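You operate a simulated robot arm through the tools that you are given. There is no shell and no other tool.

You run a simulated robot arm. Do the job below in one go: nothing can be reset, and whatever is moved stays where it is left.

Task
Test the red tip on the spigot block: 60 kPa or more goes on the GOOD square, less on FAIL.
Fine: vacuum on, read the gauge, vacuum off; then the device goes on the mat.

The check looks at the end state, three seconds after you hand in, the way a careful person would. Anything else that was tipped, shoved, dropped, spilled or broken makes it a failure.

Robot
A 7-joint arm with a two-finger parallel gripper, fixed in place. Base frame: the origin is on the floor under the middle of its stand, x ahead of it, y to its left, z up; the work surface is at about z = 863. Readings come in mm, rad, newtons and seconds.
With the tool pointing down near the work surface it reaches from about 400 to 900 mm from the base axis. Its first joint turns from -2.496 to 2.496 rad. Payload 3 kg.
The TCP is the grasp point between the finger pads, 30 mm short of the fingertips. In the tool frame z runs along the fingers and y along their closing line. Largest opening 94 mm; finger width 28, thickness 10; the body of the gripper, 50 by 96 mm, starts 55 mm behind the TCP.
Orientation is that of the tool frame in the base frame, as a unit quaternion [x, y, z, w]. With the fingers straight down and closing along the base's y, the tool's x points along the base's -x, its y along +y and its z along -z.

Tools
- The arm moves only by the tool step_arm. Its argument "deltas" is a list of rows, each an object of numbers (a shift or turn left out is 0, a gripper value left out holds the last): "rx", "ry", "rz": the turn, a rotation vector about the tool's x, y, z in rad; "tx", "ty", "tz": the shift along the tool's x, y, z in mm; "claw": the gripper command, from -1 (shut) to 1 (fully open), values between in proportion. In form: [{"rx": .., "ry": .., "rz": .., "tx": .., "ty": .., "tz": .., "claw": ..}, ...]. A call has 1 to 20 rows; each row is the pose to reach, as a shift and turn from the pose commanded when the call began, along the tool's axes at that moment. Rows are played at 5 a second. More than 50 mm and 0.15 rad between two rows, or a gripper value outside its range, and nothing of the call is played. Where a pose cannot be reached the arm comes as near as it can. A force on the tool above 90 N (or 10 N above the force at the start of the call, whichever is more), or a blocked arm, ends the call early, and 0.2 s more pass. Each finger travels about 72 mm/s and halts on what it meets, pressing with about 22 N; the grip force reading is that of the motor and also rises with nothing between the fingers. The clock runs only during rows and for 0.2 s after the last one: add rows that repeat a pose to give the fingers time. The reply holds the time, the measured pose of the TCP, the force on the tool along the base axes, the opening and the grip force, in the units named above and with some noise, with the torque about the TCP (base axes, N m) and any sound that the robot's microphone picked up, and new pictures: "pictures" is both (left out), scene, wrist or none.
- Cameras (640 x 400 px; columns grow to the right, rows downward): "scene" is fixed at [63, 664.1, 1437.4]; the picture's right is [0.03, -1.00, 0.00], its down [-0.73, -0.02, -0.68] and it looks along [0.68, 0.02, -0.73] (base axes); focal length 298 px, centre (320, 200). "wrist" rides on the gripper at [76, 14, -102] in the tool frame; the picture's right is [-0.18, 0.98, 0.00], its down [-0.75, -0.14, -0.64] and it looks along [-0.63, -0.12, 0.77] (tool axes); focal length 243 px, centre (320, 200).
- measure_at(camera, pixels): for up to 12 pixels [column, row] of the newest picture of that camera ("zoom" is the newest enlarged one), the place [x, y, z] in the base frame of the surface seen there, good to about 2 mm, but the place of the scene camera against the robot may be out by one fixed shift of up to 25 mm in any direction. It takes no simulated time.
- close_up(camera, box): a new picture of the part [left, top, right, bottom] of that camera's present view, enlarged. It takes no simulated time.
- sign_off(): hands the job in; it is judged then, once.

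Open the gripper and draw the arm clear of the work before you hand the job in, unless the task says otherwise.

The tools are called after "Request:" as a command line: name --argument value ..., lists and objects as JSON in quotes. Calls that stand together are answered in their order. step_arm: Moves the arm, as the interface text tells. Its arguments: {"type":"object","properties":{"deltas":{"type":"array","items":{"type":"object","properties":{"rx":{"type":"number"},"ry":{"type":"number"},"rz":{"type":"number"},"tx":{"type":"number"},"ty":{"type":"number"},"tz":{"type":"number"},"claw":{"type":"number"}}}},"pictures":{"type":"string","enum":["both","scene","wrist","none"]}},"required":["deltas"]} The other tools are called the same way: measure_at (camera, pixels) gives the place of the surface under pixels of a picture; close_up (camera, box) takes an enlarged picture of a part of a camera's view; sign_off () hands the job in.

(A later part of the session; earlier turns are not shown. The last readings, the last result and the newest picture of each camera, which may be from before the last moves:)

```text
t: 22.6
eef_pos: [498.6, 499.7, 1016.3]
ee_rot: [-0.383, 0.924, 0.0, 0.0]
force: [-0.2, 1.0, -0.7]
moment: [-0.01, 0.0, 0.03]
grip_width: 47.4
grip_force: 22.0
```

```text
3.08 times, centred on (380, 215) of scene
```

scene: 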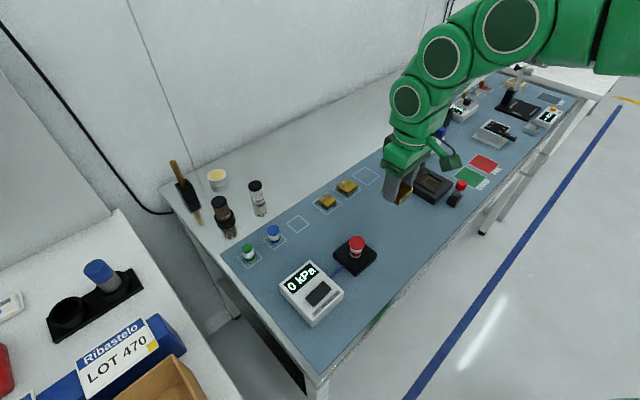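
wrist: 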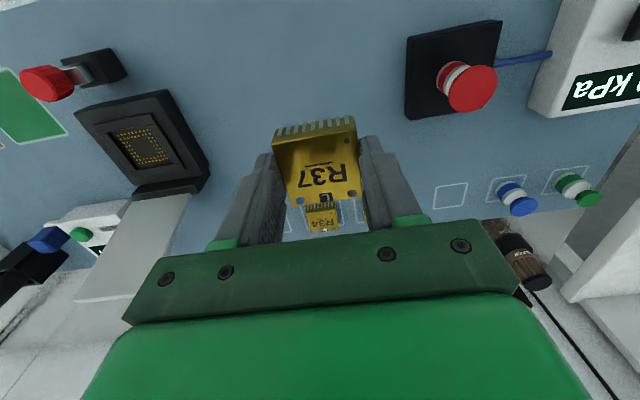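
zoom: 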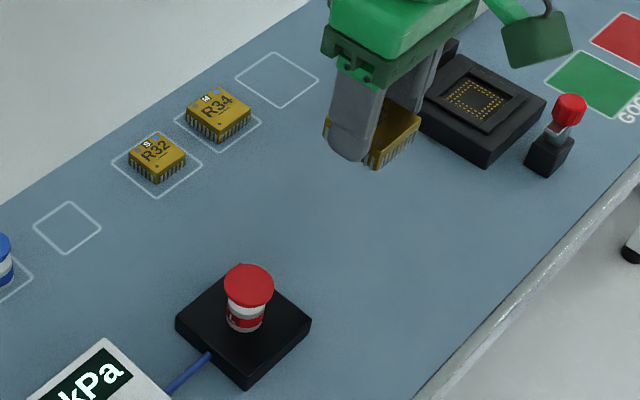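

The red tip stands alone on the block now, and the mat below the device is clear. I descend about 112 mm to just above the mat.

Request:
step_arm --deltas '[{"tz": 30}, {"tz": 60}, {"tz": 90}, {"tz": 105}, {"tz": 112}, {"tz": 112}, {"tz": 112}]'

Request:
close_up --camera "scene" --box '[350, 150, 450, 240]'

```text
t: 24.2
eef_pos: [495.8, 500.1, 901.6]
ee_rot: [-0.383, 0.924, 0.0, 0.0]
force: [0.6, 0.1, -1.2]
moment: [-0.03, 0.01, -0.02]
grip_width: 46.8
grip_force: 22.4
```

scene: 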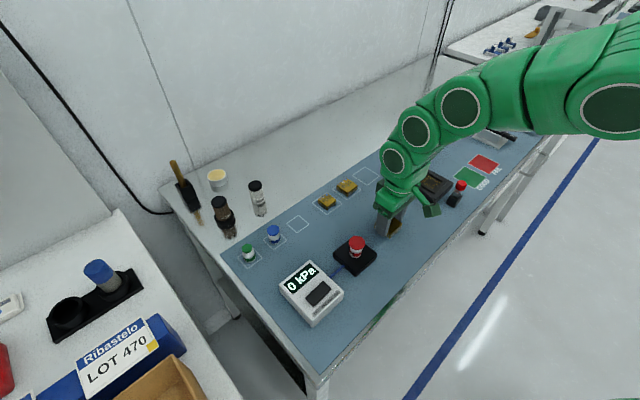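
wrist: 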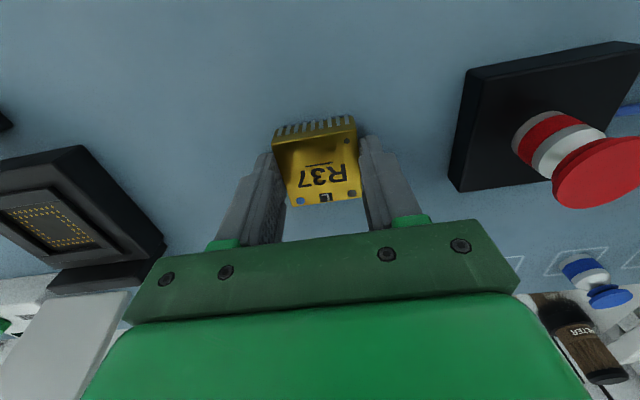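

```text
4.44 times, centred on (400, 195) of scene
```

zoom: 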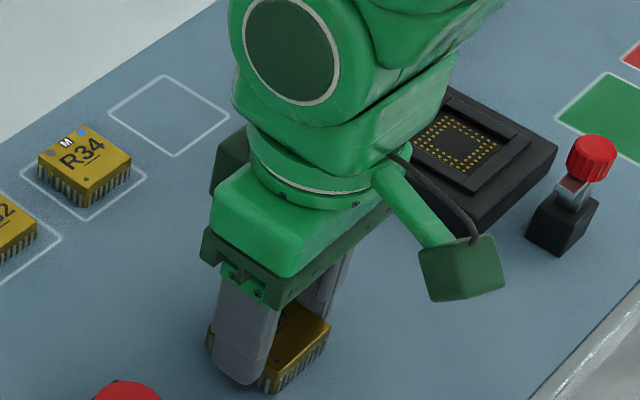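

TCP is at z 901.6. I check the device top and mat heights to know the remaining gap.

Request:
measure_at --camera "wrist" --pixels '[[315, 165], [300, 150], [340, 190], [310, 100], [230, 130], [400, 120]]'

```text
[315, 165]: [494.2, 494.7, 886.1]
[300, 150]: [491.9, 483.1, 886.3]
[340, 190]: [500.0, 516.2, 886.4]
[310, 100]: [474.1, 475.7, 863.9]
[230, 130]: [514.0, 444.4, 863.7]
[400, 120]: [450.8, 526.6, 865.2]
```

Device top is 886.2 with height about 17, so roughly 5 mm remain to the mat (864). I lower slowly by 5 mm.

Request:
step_arm --deltas '[{"tz": 2}, {"tz": 3}, {"tz": 4}, {"tz": 5}, {"tz": 5}]' --pictures "wrist"

Request:
measure_at --camera "wrist" --pixels '[[315, 165], [300, 150], [340, 190], [310, 100]]'

```text
t: 25.4
eef_pos: [497.0, 497.9, 898.1]
ee_rot: [-0.383, 0.924, 0.0, 0.0]
force: [-3.2, 6.5, 19.1]
moment: [0.23, 0.09, 0.03]
grip_width: 47.2
grip_force: 21.6
```

wrist: 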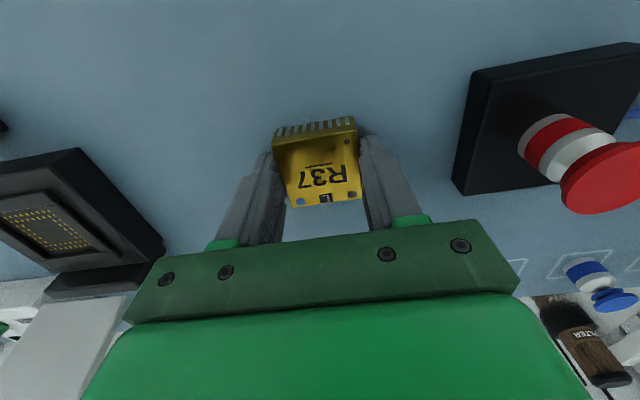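

```text
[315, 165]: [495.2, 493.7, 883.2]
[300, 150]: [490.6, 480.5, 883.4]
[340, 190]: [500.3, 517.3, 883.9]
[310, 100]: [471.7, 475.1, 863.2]
```

Contact with the mat: 19 N upward at TCP z 898. I ease up 1.5 mm, then open the fingers to about 70 mm.

Request:
step_arm --deltas '[{"tz": -1.5}, {"tz": -1.5}, {"tz": -1.5, "claw": 0.1}, {"tz": -1.5, "claw": 0.5}, {"tz": -1.5, "claw": 0.5}, {"tz": -1.5, "claw": 0.5}]'

Request:
close_up --camera "wrist" --box '[200, 60, 440, 230]'

```text
t: 26.8
eef_pos: [497.3, 498.1, 900.7]
ee_rot: [-0.383, 0.924, 0.0, 0.001]
force: [-0.2, -0.1, -0.3]
moment: [0.02, -0.01, 0.04]
grip_width: 70.6
grip_force: 0.1
```

scene: 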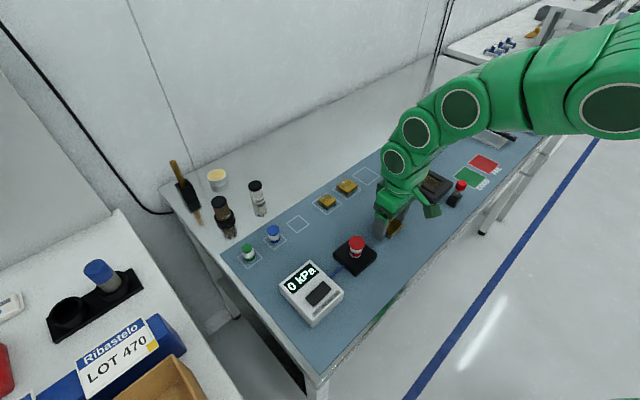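
wrist: 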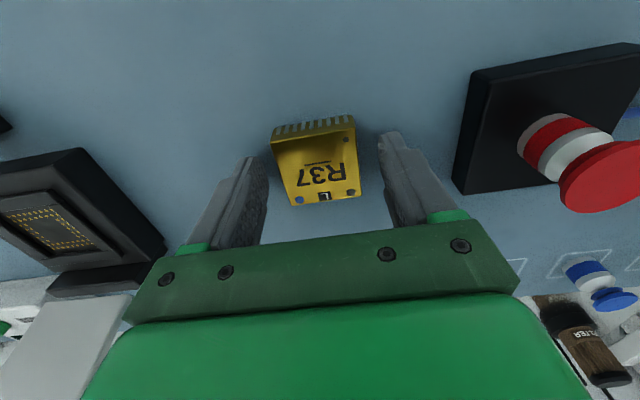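

```text
2.35 times, centred on (320, 145) of wrist
```

zoom: 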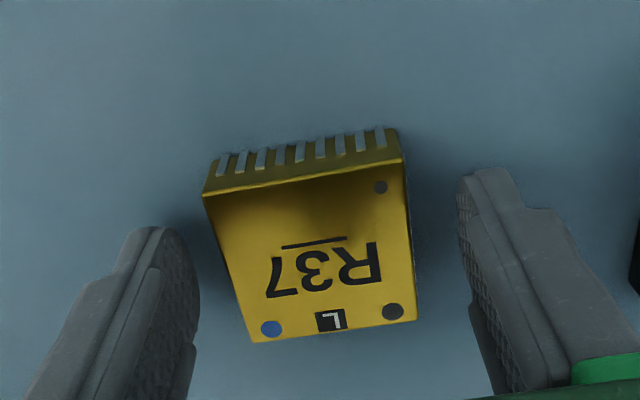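

The device sits flat on the mat, released. I lift straight up 140 mm.

Request:
step_arm --deltas '[{"tz": -15}, {"tz": -40}, {"tz": -70}, {"tz": -105}, {"tz": -140}, {"tz": -140}]'

Request:
close_up --camera "wrist" --box '[240, 40, 560, 240]'

Request:
close_up --camera "scene" --box '[320, 210, 420, 290]'

```text
t: 28.2
eef_pos: [496.0, 497.5, 1039.7]
ee_rot: [-0.383, 0.924, 0.0, 0.0]
force: [0.1, -0.6, 0.2]
moment: [0.0, -0.02, 0.02]
grip_width: 70.5
grip_force: 0.0
```

scene: 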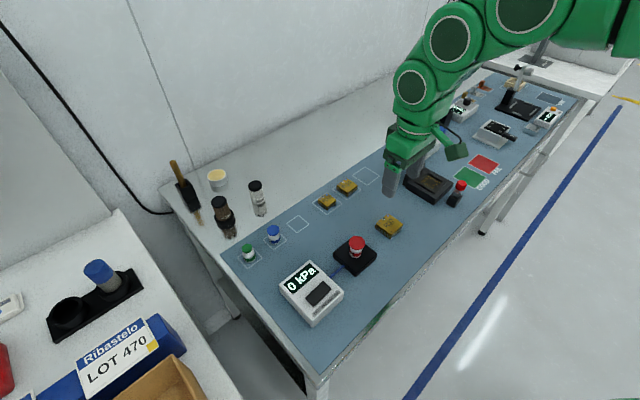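
wrist: 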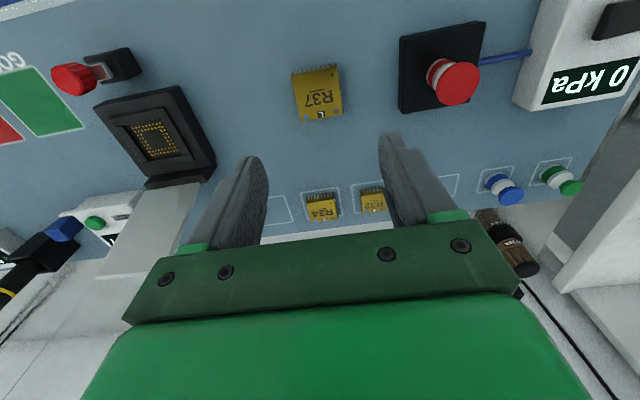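

```text
2.00 times, centred on (400, 140) of wrist
```

zoom: 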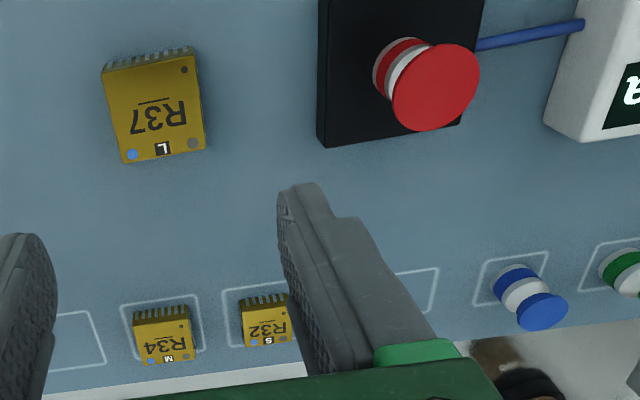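

```text
5.00 times, centred on (370, 250) of scene
```

zoom: 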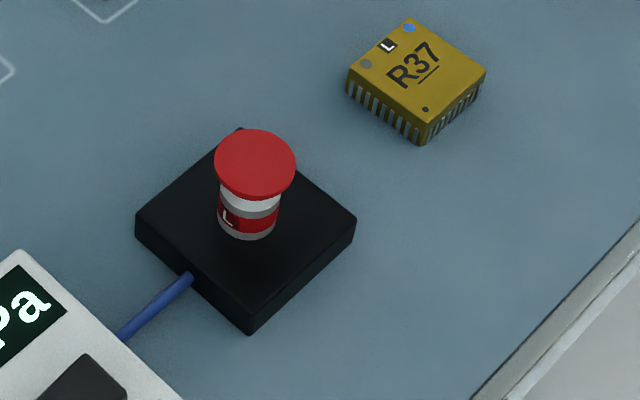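

R37 is flat on the mat at (316,92) and the red tip is a mushroom shape: a wide red cup over a narrower body. I measure the cup and body plus block, and the FAIL/GOOD squares.

Request:
close_up --camera "wrist" --box '[390, 30, 510, 130]'

```text
4.00 times, centred on (450, 80) of wrist
```

zoom: 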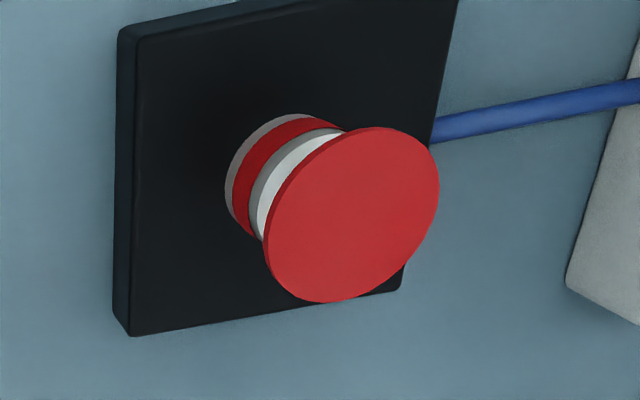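

Measuring points on the cup's face and rim, the body's bands and the block in this zoom.

Request:
measure_at --camera "zoom" --pixels '[[353, 214], [280, 235], [428, 190], [375, 135], [330, 292], [300, 170], [262, 190], [240, 205], [180, 200], [200, 100], [270, 160], [405, 260]]'

Request:
measure_at --camera "wrist" --pixels '[[510, 188], [516, 200], [496, 182], [490, 178], [38, 100], [5, 130], [75, 78]]'

```text
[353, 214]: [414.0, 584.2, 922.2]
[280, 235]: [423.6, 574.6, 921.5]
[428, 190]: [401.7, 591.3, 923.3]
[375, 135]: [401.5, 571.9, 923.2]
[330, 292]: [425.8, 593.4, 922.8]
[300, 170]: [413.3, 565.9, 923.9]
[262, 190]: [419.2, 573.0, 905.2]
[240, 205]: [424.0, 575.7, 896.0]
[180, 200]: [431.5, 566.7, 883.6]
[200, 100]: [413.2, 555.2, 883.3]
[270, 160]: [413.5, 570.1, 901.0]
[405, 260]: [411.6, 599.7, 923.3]
```

```text
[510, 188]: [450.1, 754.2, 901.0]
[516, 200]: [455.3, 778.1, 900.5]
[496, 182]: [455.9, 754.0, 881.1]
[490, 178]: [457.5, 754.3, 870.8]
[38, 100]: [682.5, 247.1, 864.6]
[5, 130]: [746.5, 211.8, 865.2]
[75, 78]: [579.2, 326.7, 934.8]
```

The cup's face is at z≈923, centre about (412.8, 582.8), diameter ~35; block top 883. I move back over the tip at this height with the 70 mm opening, then lower to TCP z ≈ 965 to check alignment.

Request:
step_arm --deltas '[{"ty": 30}, {"ty": 60}, {"ty": 90}, {"ty": 118.9}, {"ty": 118.9}, {"ty": 118.9, "tz": 30}, {"ty": 118.9, "tz": 60}, {"ty": 118.9, "tz": 74}, {"ty": 118.9, "tz": 74}, {"ty": 118.9, "tz": 74}]'

Request:
close_up --camera "wrist" --box '[220, 60, 420, 220]'

```text
t: 30.4
eef_pos: [413.2, 580.4, 968.6]
ee_rot: [-0.383, 0.924, 0.0, 0.0]
force: [0.2, -1.0, 1.0]
moment: [0.0, 0.0, 0.02]
grip_width: 70.3
grip_force: 0.1
```

scene: 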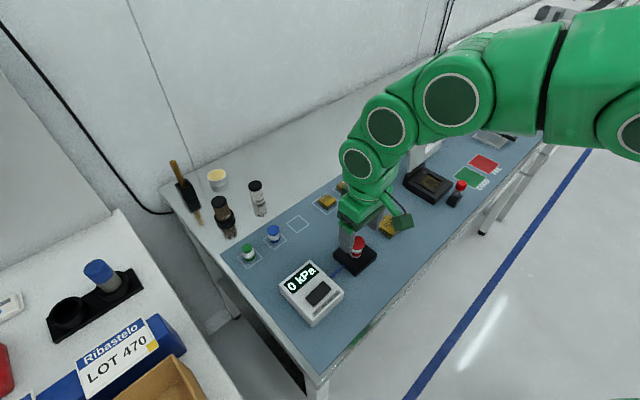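
wrist: 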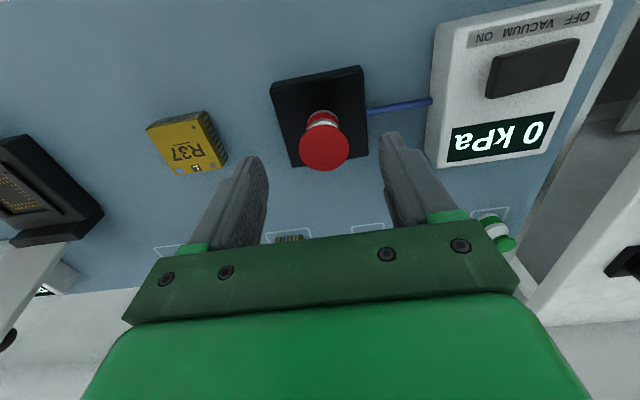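

```text
2.50 times, centred on (320, 140) of wrist
```

zoom: 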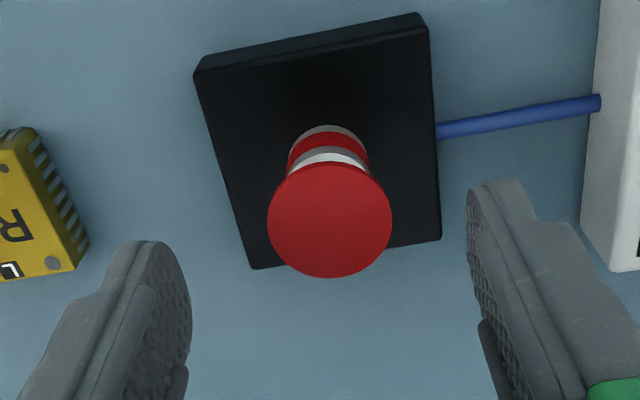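

I measure the cup's rim and the finger pads in this view to fine-tune centring.

Request:
measure_at --camera "zoom" --pixels '[[330, 220], [272, 222], [387, 215], [325, 168], [333, 272], [185, 270], [476, 215], [180, 320], [490, 270]]'

```text
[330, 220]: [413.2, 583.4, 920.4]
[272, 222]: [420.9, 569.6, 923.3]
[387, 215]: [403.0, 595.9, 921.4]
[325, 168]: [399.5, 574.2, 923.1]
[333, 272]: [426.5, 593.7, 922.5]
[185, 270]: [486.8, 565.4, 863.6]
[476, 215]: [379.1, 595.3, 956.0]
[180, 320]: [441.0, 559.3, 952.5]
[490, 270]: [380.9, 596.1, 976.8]
```

Cup centre is about 2.4 mm along +y of tool from the fingers' mid-line; I correct with ty +2.4, tx -1.5, and descend 47 mm (fingertips to z≈891, block top 883).

Request:
step_arm --deltas '[{"tx": -1.5, "ty": 2.4, "tz": 5}, {"tx": -1.5, "ty": 2.4, "tz": 20}, {"tx": -1.5, "ty": 2.4, "tz": 35}, {"tx": -1.5, "ty": 2.4, "tz": 43}, {"tx": -1.5, "ty": 2.4, "tz": 47}, {"tx": -1.5, "ty": 2.4, "tz": 47}]'

Request:
close_up --camera "wrist" --box '[220, 60, 420, 220]'

Request:
close_up --camera "scene" --box '[310, 200, 410, 290]'

```text
t: 31.8
eef_pos: [413.3, 583.1, 917.8]
ee_rot: [-0.383, 0.924, -0.001, 0.0]
force: [-0.7, 0.6, 0.9]
moment: [-0.02, -0.01, 0.01]
grip_width: 70.2
grip_force: 0.0
```

scene: 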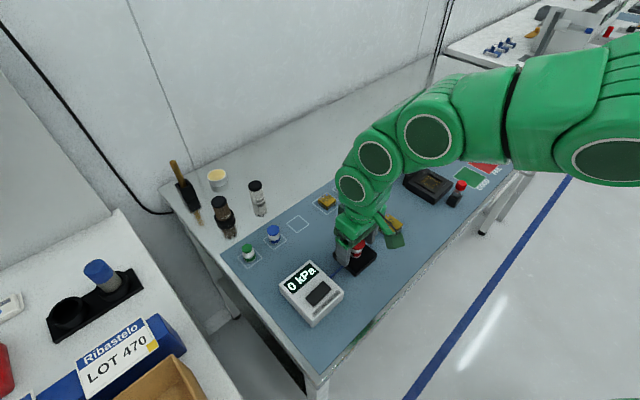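
wrist: 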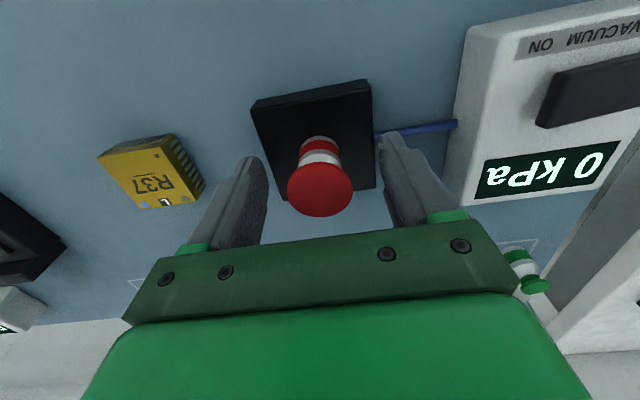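

```text
2.50 times, centred on (320, 140) of wrist
```

zoom: 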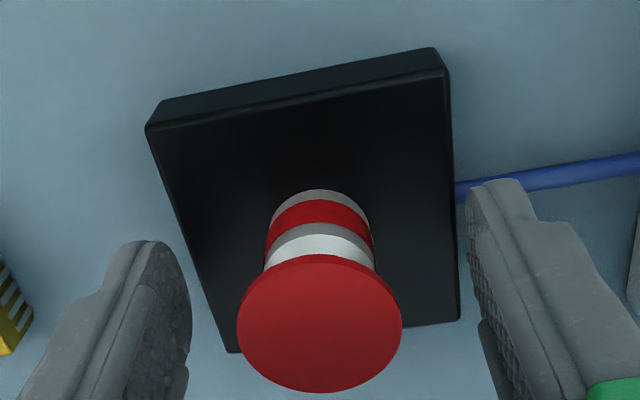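

```text
4.44 times, centred on (360, 245) of scene
```

zoom: 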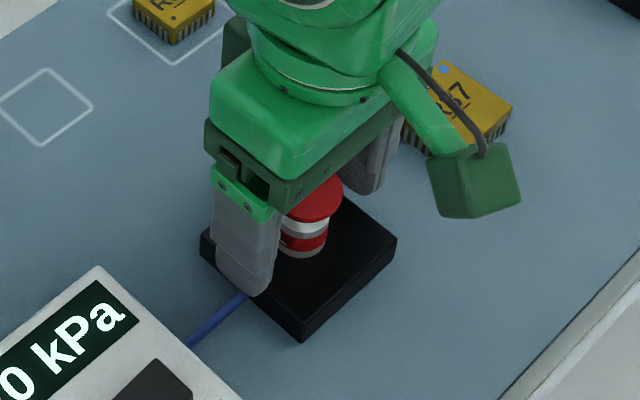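

TCP at (413.3,583.1,917.8), with the cup between the fingers. I close in two stages onto the cup.

Request:
step_arm --deltas '[{"claw": 0.0}, {"claw": -0.1}, {"claw": -0.1}]' --pictures "wrist"

Request:
close_up --camera "wrist" --box '[220, 80, 420, 240]'

```text
t: 32.6
eef_pos: [413.3, 584.7, 918.0]
ee_rot: [-0.382, 0.924, 0.0, 0.0]
force: [-0.4, -1.1, 0.3]
moment: [0.05, -0.05, -0.01]
grip_width: 42.3
grip_force: 0.1
```

wrist: 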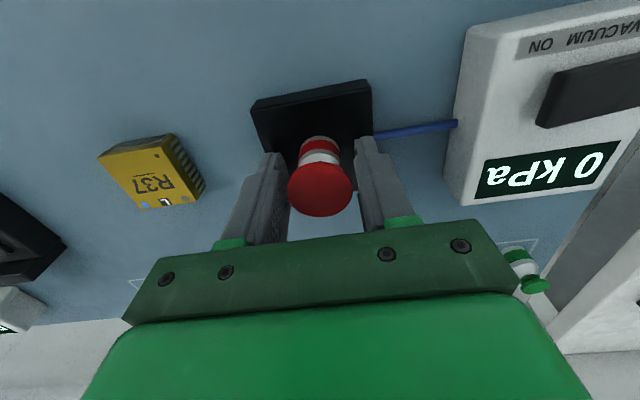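

```text
2.50 times, centred on (320, 160) of wrist
```

zoom: 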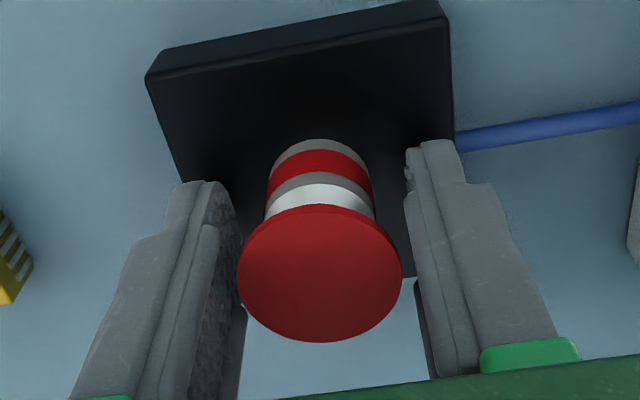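

Well centred with a few mm to go. I close fully and check the grip.

Request:
step_arm --deltas '[{"claw": -0.2}, {"claw": -1}, {"claw": -1}, {"claw": -1}]' --pictures "wrist"

Request:
close_up --camera "wrist" --box '[220, 80, 420, 240]'

```text
t: 33.6
eef_pos: [414.1, 584.7, 919.0]
ee_rot: [-0.382, 0.924, 0.0, 0.0]
force: [0.1, 0.7, -0.2]
moment: [0.02, -0.02, 0.01]
grip_width: 32.2
grip_force: 21.9
```

wrist: 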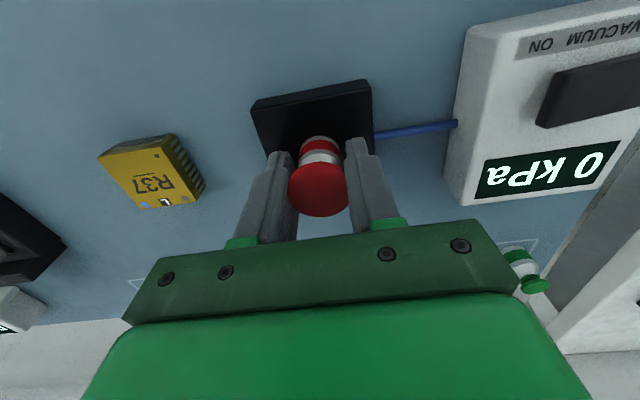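

```text
2.50 times, centred on (320, 160) of wrist
```

zoom: 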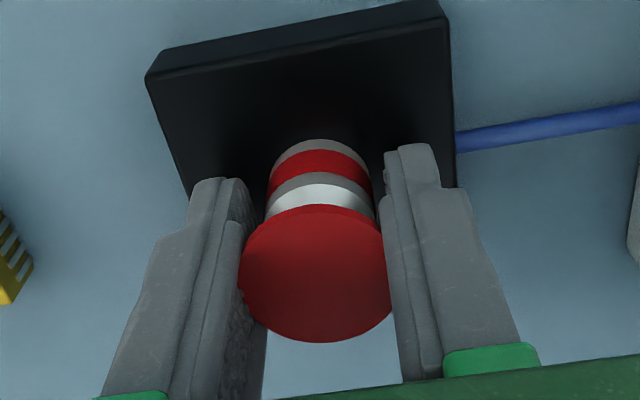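

Gripped on the cup at 32.2 mm, 22 N. I lift slowly, watching the force for the pull off the spigot.

Request:
step_arm --deltas '[{"tz": -1}, {"tz": -2}, {"tz": -4}, {"tz": -6}, {"tz": -9}, {"tz": -12}, {"tz": -12}]'

Request:
close_up --camera "scene" --box '[310, 200, 410, 290]'

Request:
close_up --camera "wrist" --box '[220, 80, 420, 240]'

```text
t: 35.2
eef_pos: [411.6, 582.9, 931.7]
ee_rot: [-0.383, 0.924, 0.001, 0.001]
force: [-1.2, 0.4, -0.3]
moment: [0.0, -0.01, 0.0]
grip_width: 32.5
grip_force: 22.0
```

scene: 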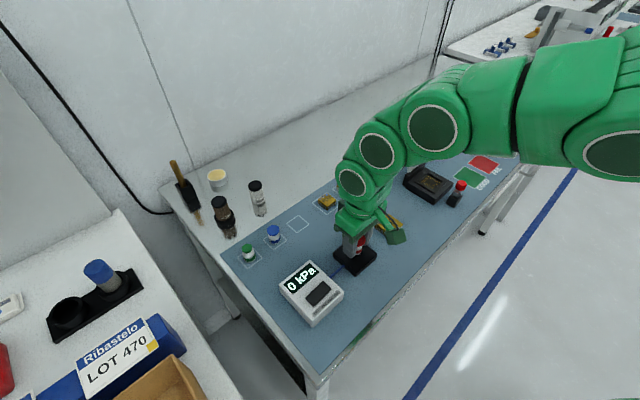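
wrist: 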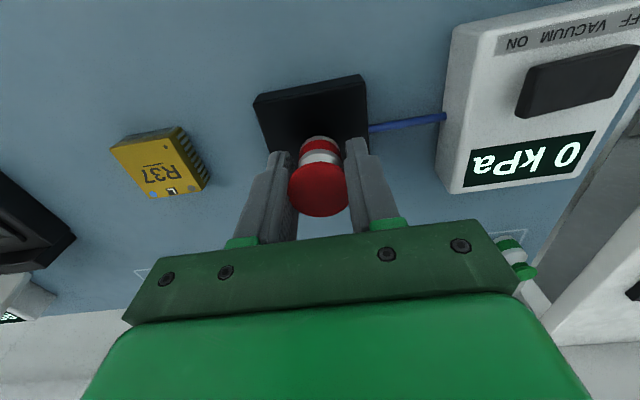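

```text
4.44 times, centred on (360, 245) of scene
```

zoom: 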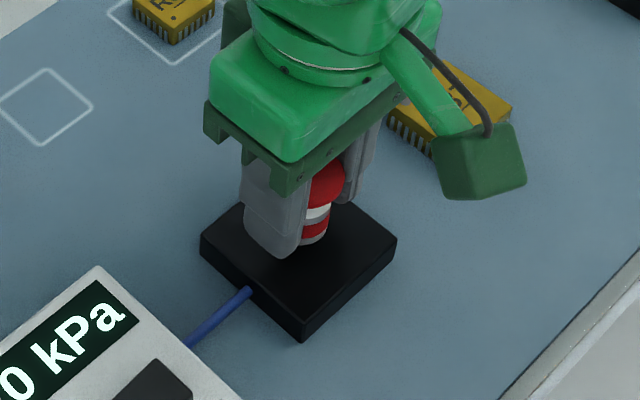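

```text
2.50 times, centred on (320, 160) of wrist
```

zoom: 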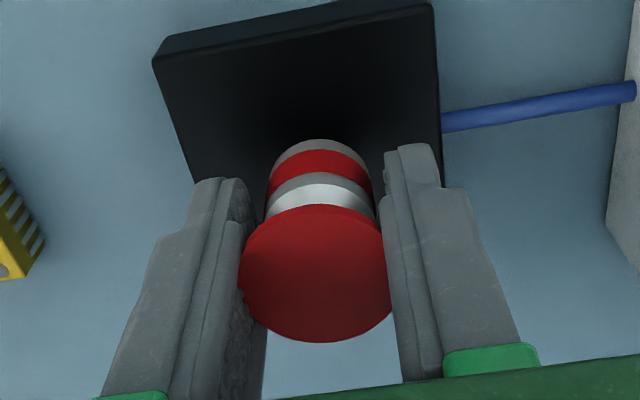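

The tip came off the spigot and is in the grip (lifted 12 mm, unchanged in the wrist view). I lift straight up to about z 1100 to clear everything including the raised lid.

Request:
step_arm --deltas '[{"tz": -10}, {"tz": -25}, {"tz": -45}, {"tz": -70}, {"tz": -100}, {"tz": -130}, {"tz": -160}, {"tz": -170}, {"tz": -170}]'

Request:
close_up --camera "scene" --box '[310, 150, 440, 290]'

Request:
close_up --camera "scene" --box '[400, 100, 560, 210]'

```text
t: 37.2
eef_pos: [412.4, 584.7, 1100.0]
ee_rot: [-0.383, 0.924, 0.001, 0.001]
force: [0.2, 0.3, 0.1]
moment: [0.0, 0.0, 0.04]
grip_width: 32.0
grip_force: 22.3
```

scene: 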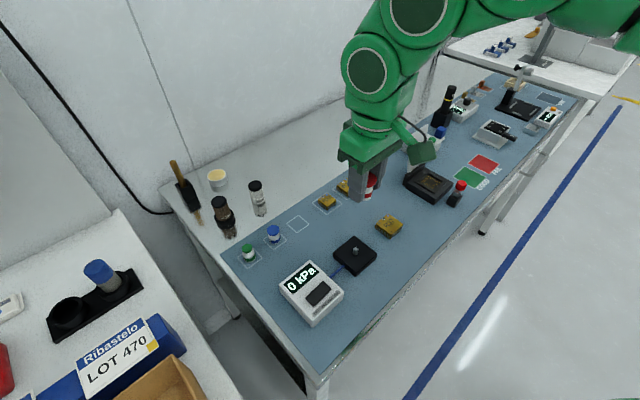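
wrist: 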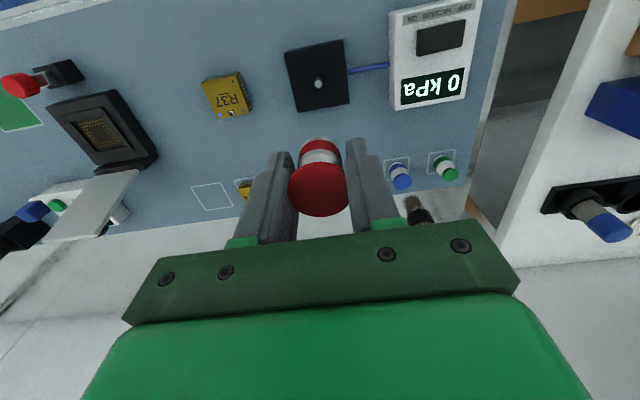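

```text
2.86 times, centred on (375, 220) of scene
```

zoom: 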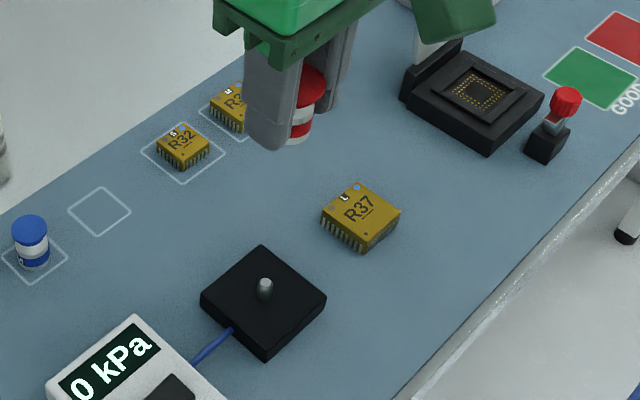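

```text
3.64 times, centred on (480, 155) of scene
```

zoom: 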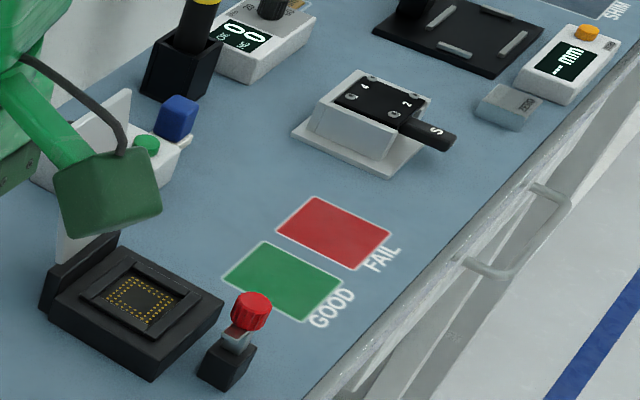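

The spigot pin is bare and the block unmoved. Now I measure the FAIL square's corners and neighbours in this zoom (scene readings run about +12/+14 high).

Request:
measure_at --camera "zoom" --pixels '[[314, 200], [387, 236], [354, 266], [281, 232], [333, 233], [293, 133], [390, 175], [420, 160], [440, 143], [281, 280], [252, 305], [460, 108]]'

```text
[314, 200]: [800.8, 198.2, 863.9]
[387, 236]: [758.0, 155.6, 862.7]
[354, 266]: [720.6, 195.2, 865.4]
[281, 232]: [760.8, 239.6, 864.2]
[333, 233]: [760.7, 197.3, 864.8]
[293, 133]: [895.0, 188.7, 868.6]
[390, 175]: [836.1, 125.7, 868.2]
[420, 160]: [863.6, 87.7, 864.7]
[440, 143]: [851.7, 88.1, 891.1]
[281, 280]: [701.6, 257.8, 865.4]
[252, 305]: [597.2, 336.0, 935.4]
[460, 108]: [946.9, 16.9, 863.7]
```

FAIL's centre is near true (748.5,183), 100 mm clear of the grey stand. I travel halfway at z 1100 first, then refine FAIL's position with the wrist camera.

Request:
step_arm --deltas '[{"tx": 1.5, "ty": -15}, {"tx": 4, "ty": -45}, {"tx": 7, "ty": -75}, {"tx": 10, "ty": -105}, {"tx": 12.5, "ty": -135}, {"tx": 15, "ty": -165}, {"tx": 18, "ty": -195}, {"tx": 21, "ty": -225}, {"tx": 23, "ty": -250}, {"tx": 23, "ty": -261}, {"tx": 23, "ty": -261}]'

Request:
close_up --camera "wrist" --box '[40, 20, 280, 180]'

```text
t: 39.6
eef_pos: [581.3, 383.9, 1099.0]
ee_rot: [-0.382, 0.924, 0.001, 0.001]
force: [-0.5, -0.2, 0.5]
moment: [0.03, 0.0, 0.03]
grip_width: 32.3
grip_force: 22.0
```

scene: 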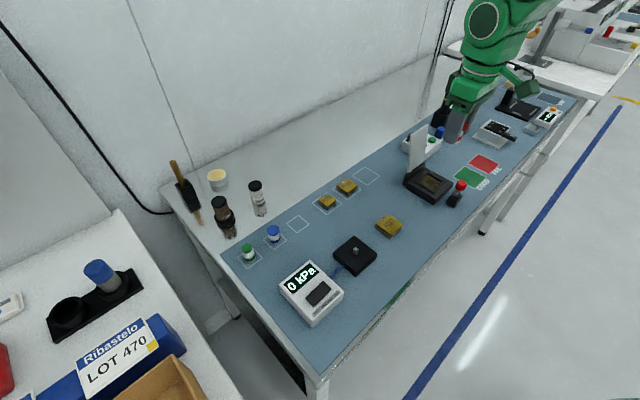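
wrist: 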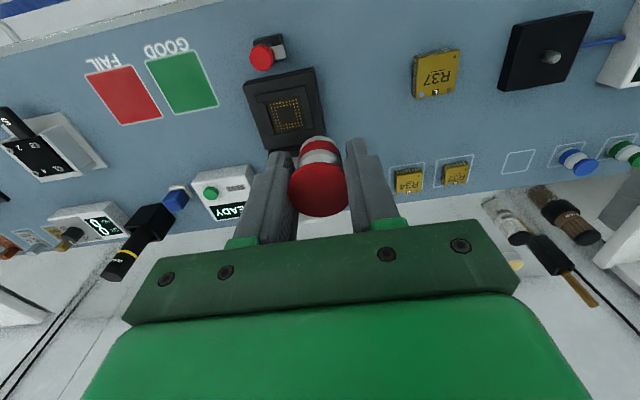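

```text
2.50 times, centred on (160, 100) of wrist
```

zoom: 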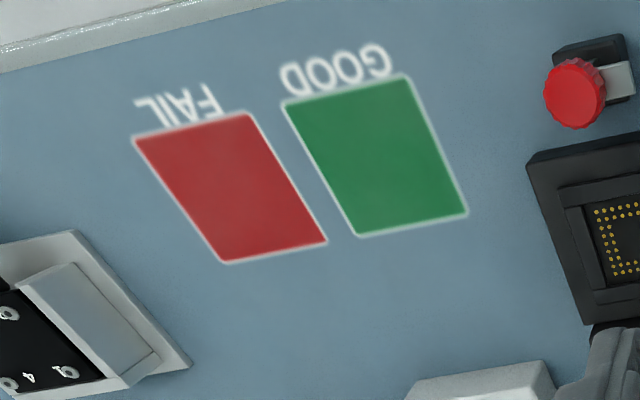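

FAIL (red) is clearly in view at zoom (230,190). I measure its corners and centre from the wrist camera.

Request:
measure_at --camera "zoom" --pixels '[[138, 139], [246, 116], [324, 240], [223, 261], [232, 188], [285, 105], [405, 80], [465, 212], [360, 235], [185, 362], [78, 235], [310, 185]]'

```text
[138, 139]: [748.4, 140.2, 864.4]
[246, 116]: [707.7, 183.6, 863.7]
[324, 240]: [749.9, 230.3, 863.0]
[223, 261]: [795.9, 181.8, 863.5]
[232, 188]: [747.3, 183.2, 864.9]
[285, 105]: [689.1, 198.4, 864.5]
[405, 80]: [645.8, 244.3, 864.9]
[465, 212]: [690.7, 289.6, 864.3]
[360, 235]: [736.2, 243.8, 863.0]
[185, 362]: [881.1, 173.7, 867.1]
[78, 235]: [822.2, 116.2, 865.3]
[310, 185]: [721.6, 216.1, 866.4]
```

FAIL's centre is (750, 184), z 864. I move the remaining way at this height.

Request:
step_arm --deltas '[{"tx": 1.5, "ty": -15}, {"tx": 4, "ty": -45}, {"tx": 6.5, "ty": -75}, {"tx": 9, "ty": -105}, {"tx": 11.5, "ty": -135}, {"tx": 14, "ty": -165}, {"tx": 16.5, "ty": -195}, {"tx": 19, "ty": -225}, {"tx": 21, "ty": -250}, {"tx": 21.9, "ty": -260.9}, {"tx": 21.9, "ty": -260.9}, {"tx": 21.9, "ty": -260.9}]'

Request:
close_up --camera "scene" --box '[420, 80, 560, 200]'

```text
t: 42.2
eef_pos: [749.9, 181.2, 1102.9]
ee_rot: [-0.382, 0.924, 0.001, 0.0]
force: [0.3, -0.1, -0.8]
moment: [-0.03, 0.02, 0.04]
grip_width: 32.2
grip_force: 22.2
```

scene: 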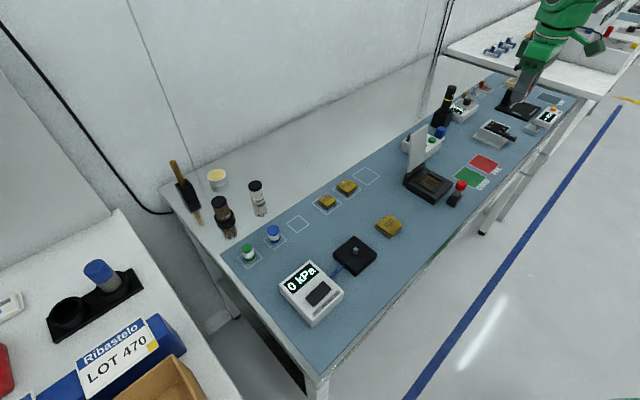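
wrist: 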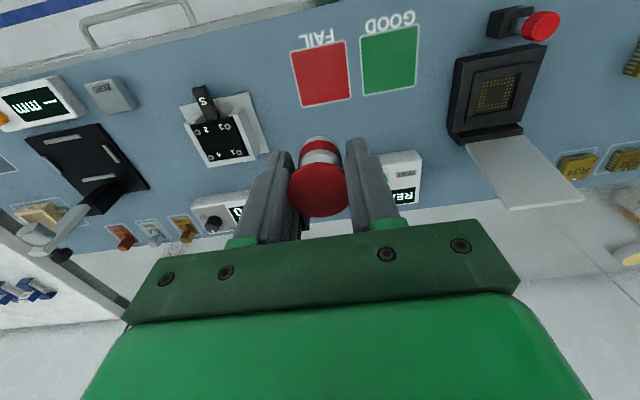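

```text
3.33 times, centred on (490, 140) of scene
```

zoom: 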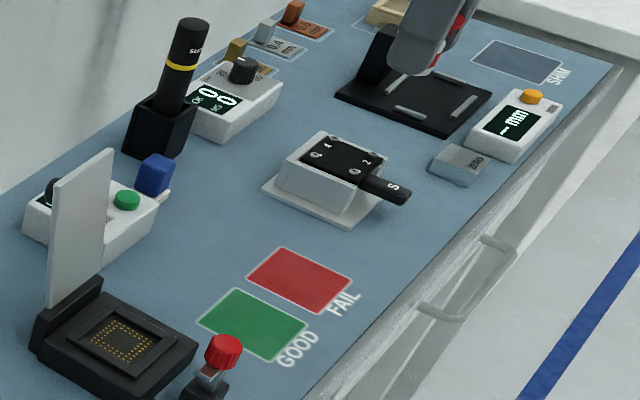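

Now at (750,181). I re-measure FAIL's corners from here (red at (321,74)) before descending.

Request:
measure_at --camera "wrist" --pixels '[[291, 52], [344, 41], [350, 98], [302, 107], [321, 74], [250, 155], [265, 145], [205, 100], [318, 195]]'

```text
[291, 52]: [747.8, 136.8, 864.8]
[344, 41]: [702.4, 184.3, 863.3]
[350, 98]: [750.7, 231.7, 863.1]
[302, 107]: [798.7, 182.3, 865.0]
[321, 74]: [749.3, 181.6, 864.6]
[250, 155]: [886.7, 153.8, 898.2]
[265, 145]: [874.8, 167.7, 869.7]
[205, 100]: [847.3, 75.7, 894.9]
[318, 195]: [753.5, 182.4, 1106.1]
```

FAIL's centre is confirmed at about (750,183.5), right under the held tip. I descend 190 mm to leave about 10 mm clearance.

Request:
step_arm --deltas '[{"tz": 15}, {"tz": 45}, {"tz": 75}, {"tz": 105}, {"tz": 135}, {"tz": 160}, {"tz": 180}, {"tz": 188}, {"tz": 188}, {"tz": 188}]'

Request:
close_up --camera "wrist" --box '[220, 60, 420, 220]'

Request:
close_up --camera "scene" --box '[430, 100, 540, 200]'

```text
t: 44.4
eef_pos: [751.9, 183.9, 912.0]
ee_rot: [-0.383, 0.924, 0.0, 0.0]
force: [-0.3, 0.8, -1.0]
moment: [-0.01, -0.04, -0.03]
grip_width: 32.1
grip_force: 21.8
```

scene: 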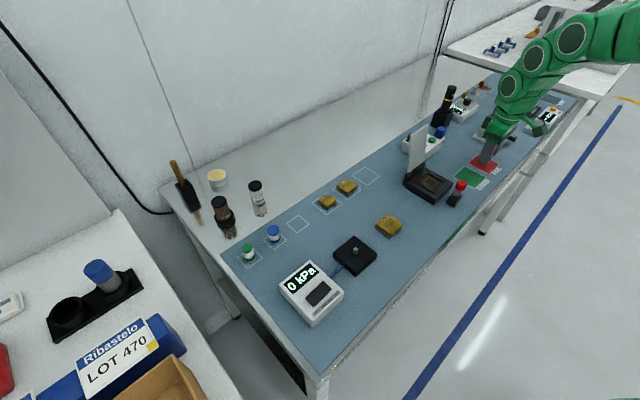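
wrist: 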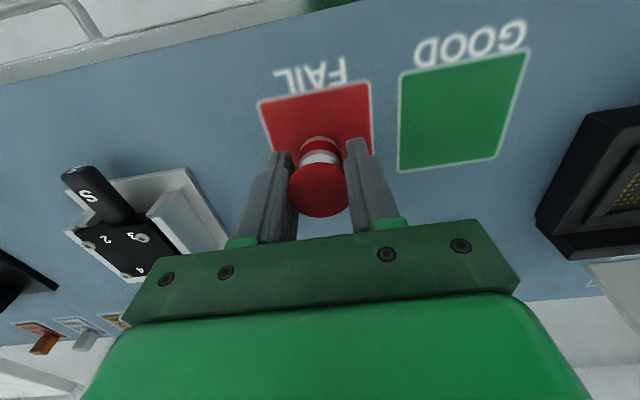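

```text
2.50 times, centred on (320, 140) of wrist
```

zoom: 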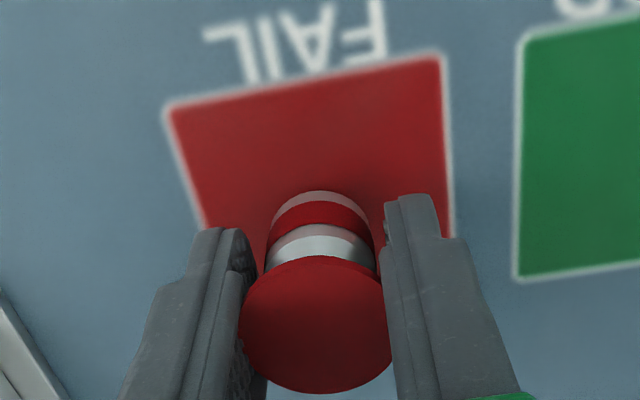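

```text
4.00 times, centred on (485, 150) of scene
```

zoom: 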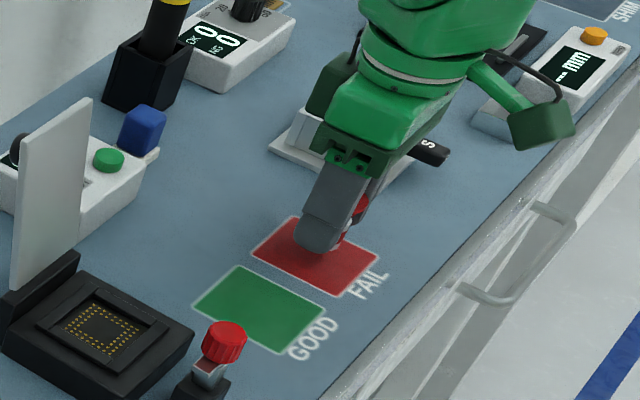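

The tip hangs vertical over FAIL with roughly 10 mm to go. I lower in small steps, watching the force.

Request:
step_arm --deltas '[{"tz": 3}, {"tz": 5}, {"tz": 7}, {"tz": 8}, {"tz": 9}, {"tz": 9}]' --pictures "wrist"

Request:
close_up --camera "wrist" --box '[220, 60, 420, 220]'

```text
t: 45.8
eef_pos: [750.6, 183.7, 904.2]
ee_rot: [-0.383, 0.924, 0.0, 0.001]
force: [-0.3, -0.8, -0.8]
moment: [0.01, 0.01, -0.02]
grip_width: 32.6
grip_force: 22.0
```

wrist: 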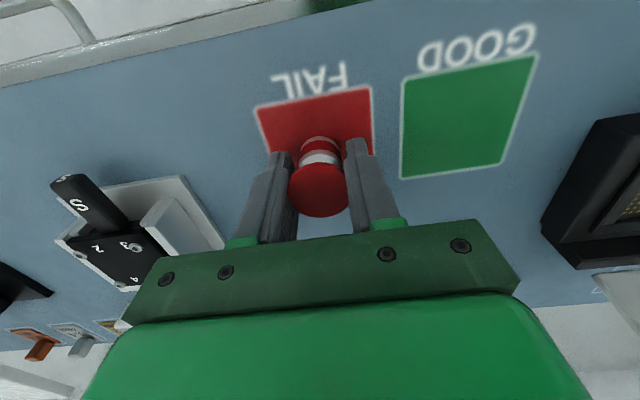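

```text
2.50 times, centred on (320, 140) of wrist
```

zoom: 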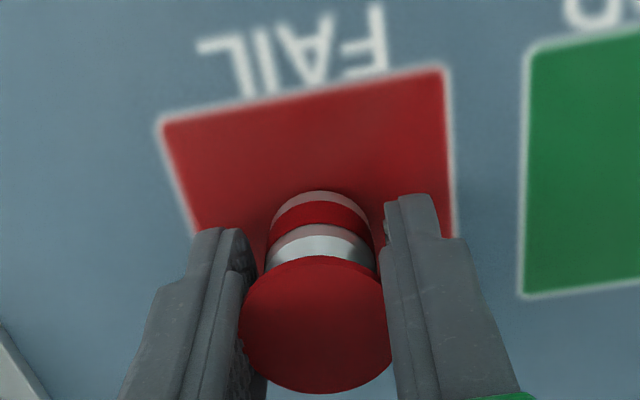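

No contact at TCP z ≈ 904. I continue in 1 mm steps.

Request:
step_arm --deltas '[{"tz": 1}, {"tz": 2}, {"tz": 3}, {"tz": 3}]' --pictures "none"

```text
t: 46.8
eef_pos: [750.7, 182.1, 901.7]
ee_rot: [-0.383, 0.924, 0.0, 0.0]
force: [0.6, -0.5, 0.4]
moment: [0.0, -0.05, -0.01]
grip_width: 32.3
grip_force: 22.1
```

Still no contact at 901.7. I go on with 1 mm steps for 2 mm.

Request:
step_arm --deltas '[{"tz": 1}, {"tz": 2}, {"tz": 2}]' --pictures "none"

```text
t: 47.6
eef_pos: [751.8, 182.3, 899.3]
ee_rot: [-0.382, 0.924, 0.0, 0.0]
force: [0.1, -0.2, -0.6]
moment: [0.01, 0.0, 0.02]
grip_width: 32.2
grip_force: 21.5
```

Still free at 899.3 (fingertips about 869). I take a close wrist look before going further.

Request:
step_arm --deltas '[{"tz": 0.8}, {"tz": 1.5}, {"tz": 1.5}]'

Request:
close_up --camera "wrist" --box '[260, 100, 380, 220]'

Request:
close_up --camera "scene" --box '[460, 120, 520, 190]'

```text
t: 48.4
eef_pos: [750.9, 183.0, 898.0]
ee_rot: [-0.383, 0.924, 0.0, 0.0]
force: [0.5, 1.3, 0.4]
moment: [-0.02, 0.02, -0.04]
grip_width: 32.3
grip_force: 22.4
```

scene: 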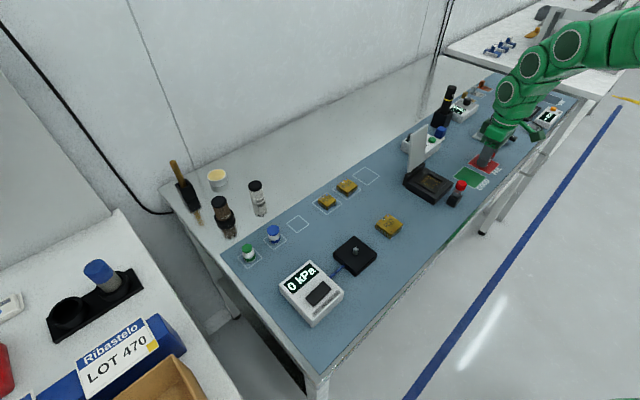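
wrist: 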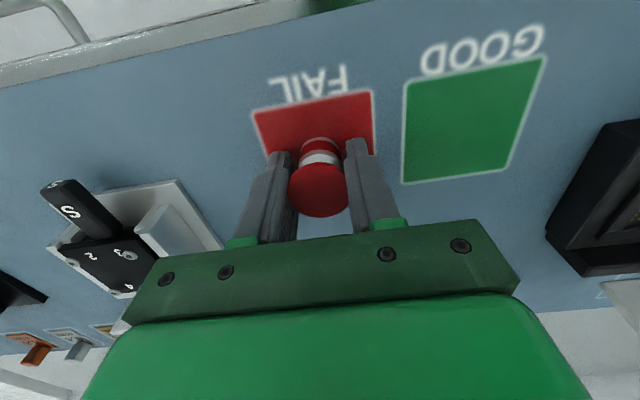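

```text
3.33 times, centred on (320, 160) of wrist
```

zoom: 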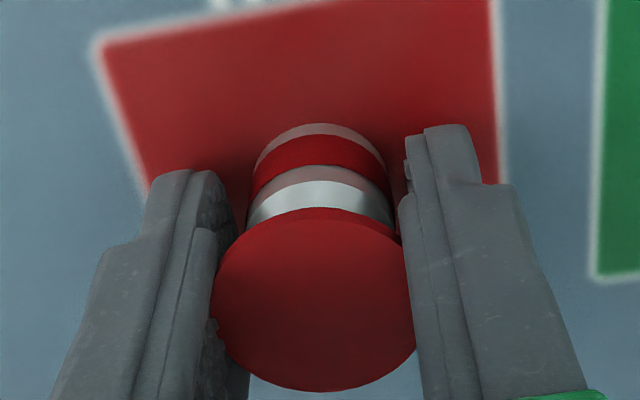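

```text
5.71 times, centred on (490, 155) of scene
```

zoom: 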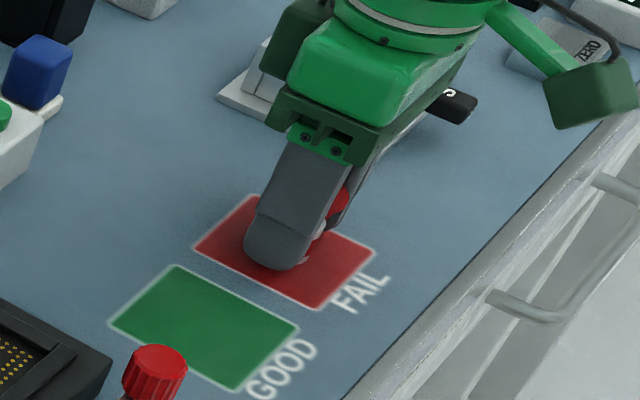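

I measure the cup face and the tip's bottom edge against the square to find the remaining gap.

Request:
measure_at --camera "zoom" --pixels '[[315, 300], [290, 280], [340, 330], [318, 127], [318, 131], [318, 115], [318, 100], [318, 150]]'

Request:
measure_at --camera "wrist" --pixels '[[320, 190], [310, 180], [330, 200], [320, 137], [320, 139], [320, 130], [450, 120], [210, 110]]'

```text
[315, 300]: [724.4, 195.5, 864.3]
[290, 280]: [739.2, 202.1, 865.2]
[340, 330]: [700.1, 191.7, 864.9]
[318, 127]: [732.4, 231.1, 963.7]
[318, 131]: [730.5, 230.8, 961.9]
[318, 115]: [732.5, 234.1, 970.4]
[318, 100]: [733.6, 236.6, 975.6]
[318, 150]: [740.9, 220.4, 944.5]
```

```text
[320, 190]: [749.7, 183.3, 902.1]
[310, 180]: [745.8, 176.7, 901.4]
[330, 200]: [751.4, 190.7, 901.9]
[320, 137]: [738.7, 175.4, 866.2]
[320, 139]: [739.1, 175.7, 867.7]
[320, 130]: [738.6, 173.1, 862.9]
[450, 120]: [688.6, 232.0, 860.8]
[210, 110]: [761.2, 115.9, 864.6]
```

Cup face is at z≈901.8 and the tip's bottom edge about 866, so a millimetre or two remains. I lower by up to 2 mm more in 0.7 mm steps.

Request:
step_arm --deltas '[{"tz": 0.7}, {"tz": 1.4}, {"tz": 2}, {"tz": 2}]' --pictures "wrist"

Request:
measure_at --camera "wrist" --pixels '[[320, 190], [310, 180], [330, 200], [320, 137], [320, 139], [320, 130]]'

```text
t: 49.4
eef_pos: [750.7, 182.4, 897.3]
ee_rot: [-0.383, 0.924, -0.001, 0.001]
force: [4.5, -0.3, 18.8]
moment: [0.09, -0.06, -0.05]
grip_width: 32.3
grip_force: 21.9
```

wrist: 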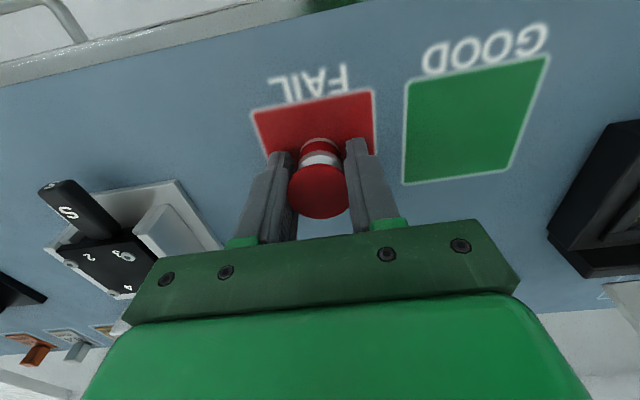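

```text
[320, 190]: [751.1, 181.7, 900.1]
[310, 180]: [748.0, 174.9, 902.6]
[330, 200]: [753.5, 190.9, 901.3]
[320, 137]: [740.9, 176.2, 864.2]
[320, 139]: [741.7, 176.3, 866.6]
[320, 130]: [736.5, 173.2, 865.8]
```

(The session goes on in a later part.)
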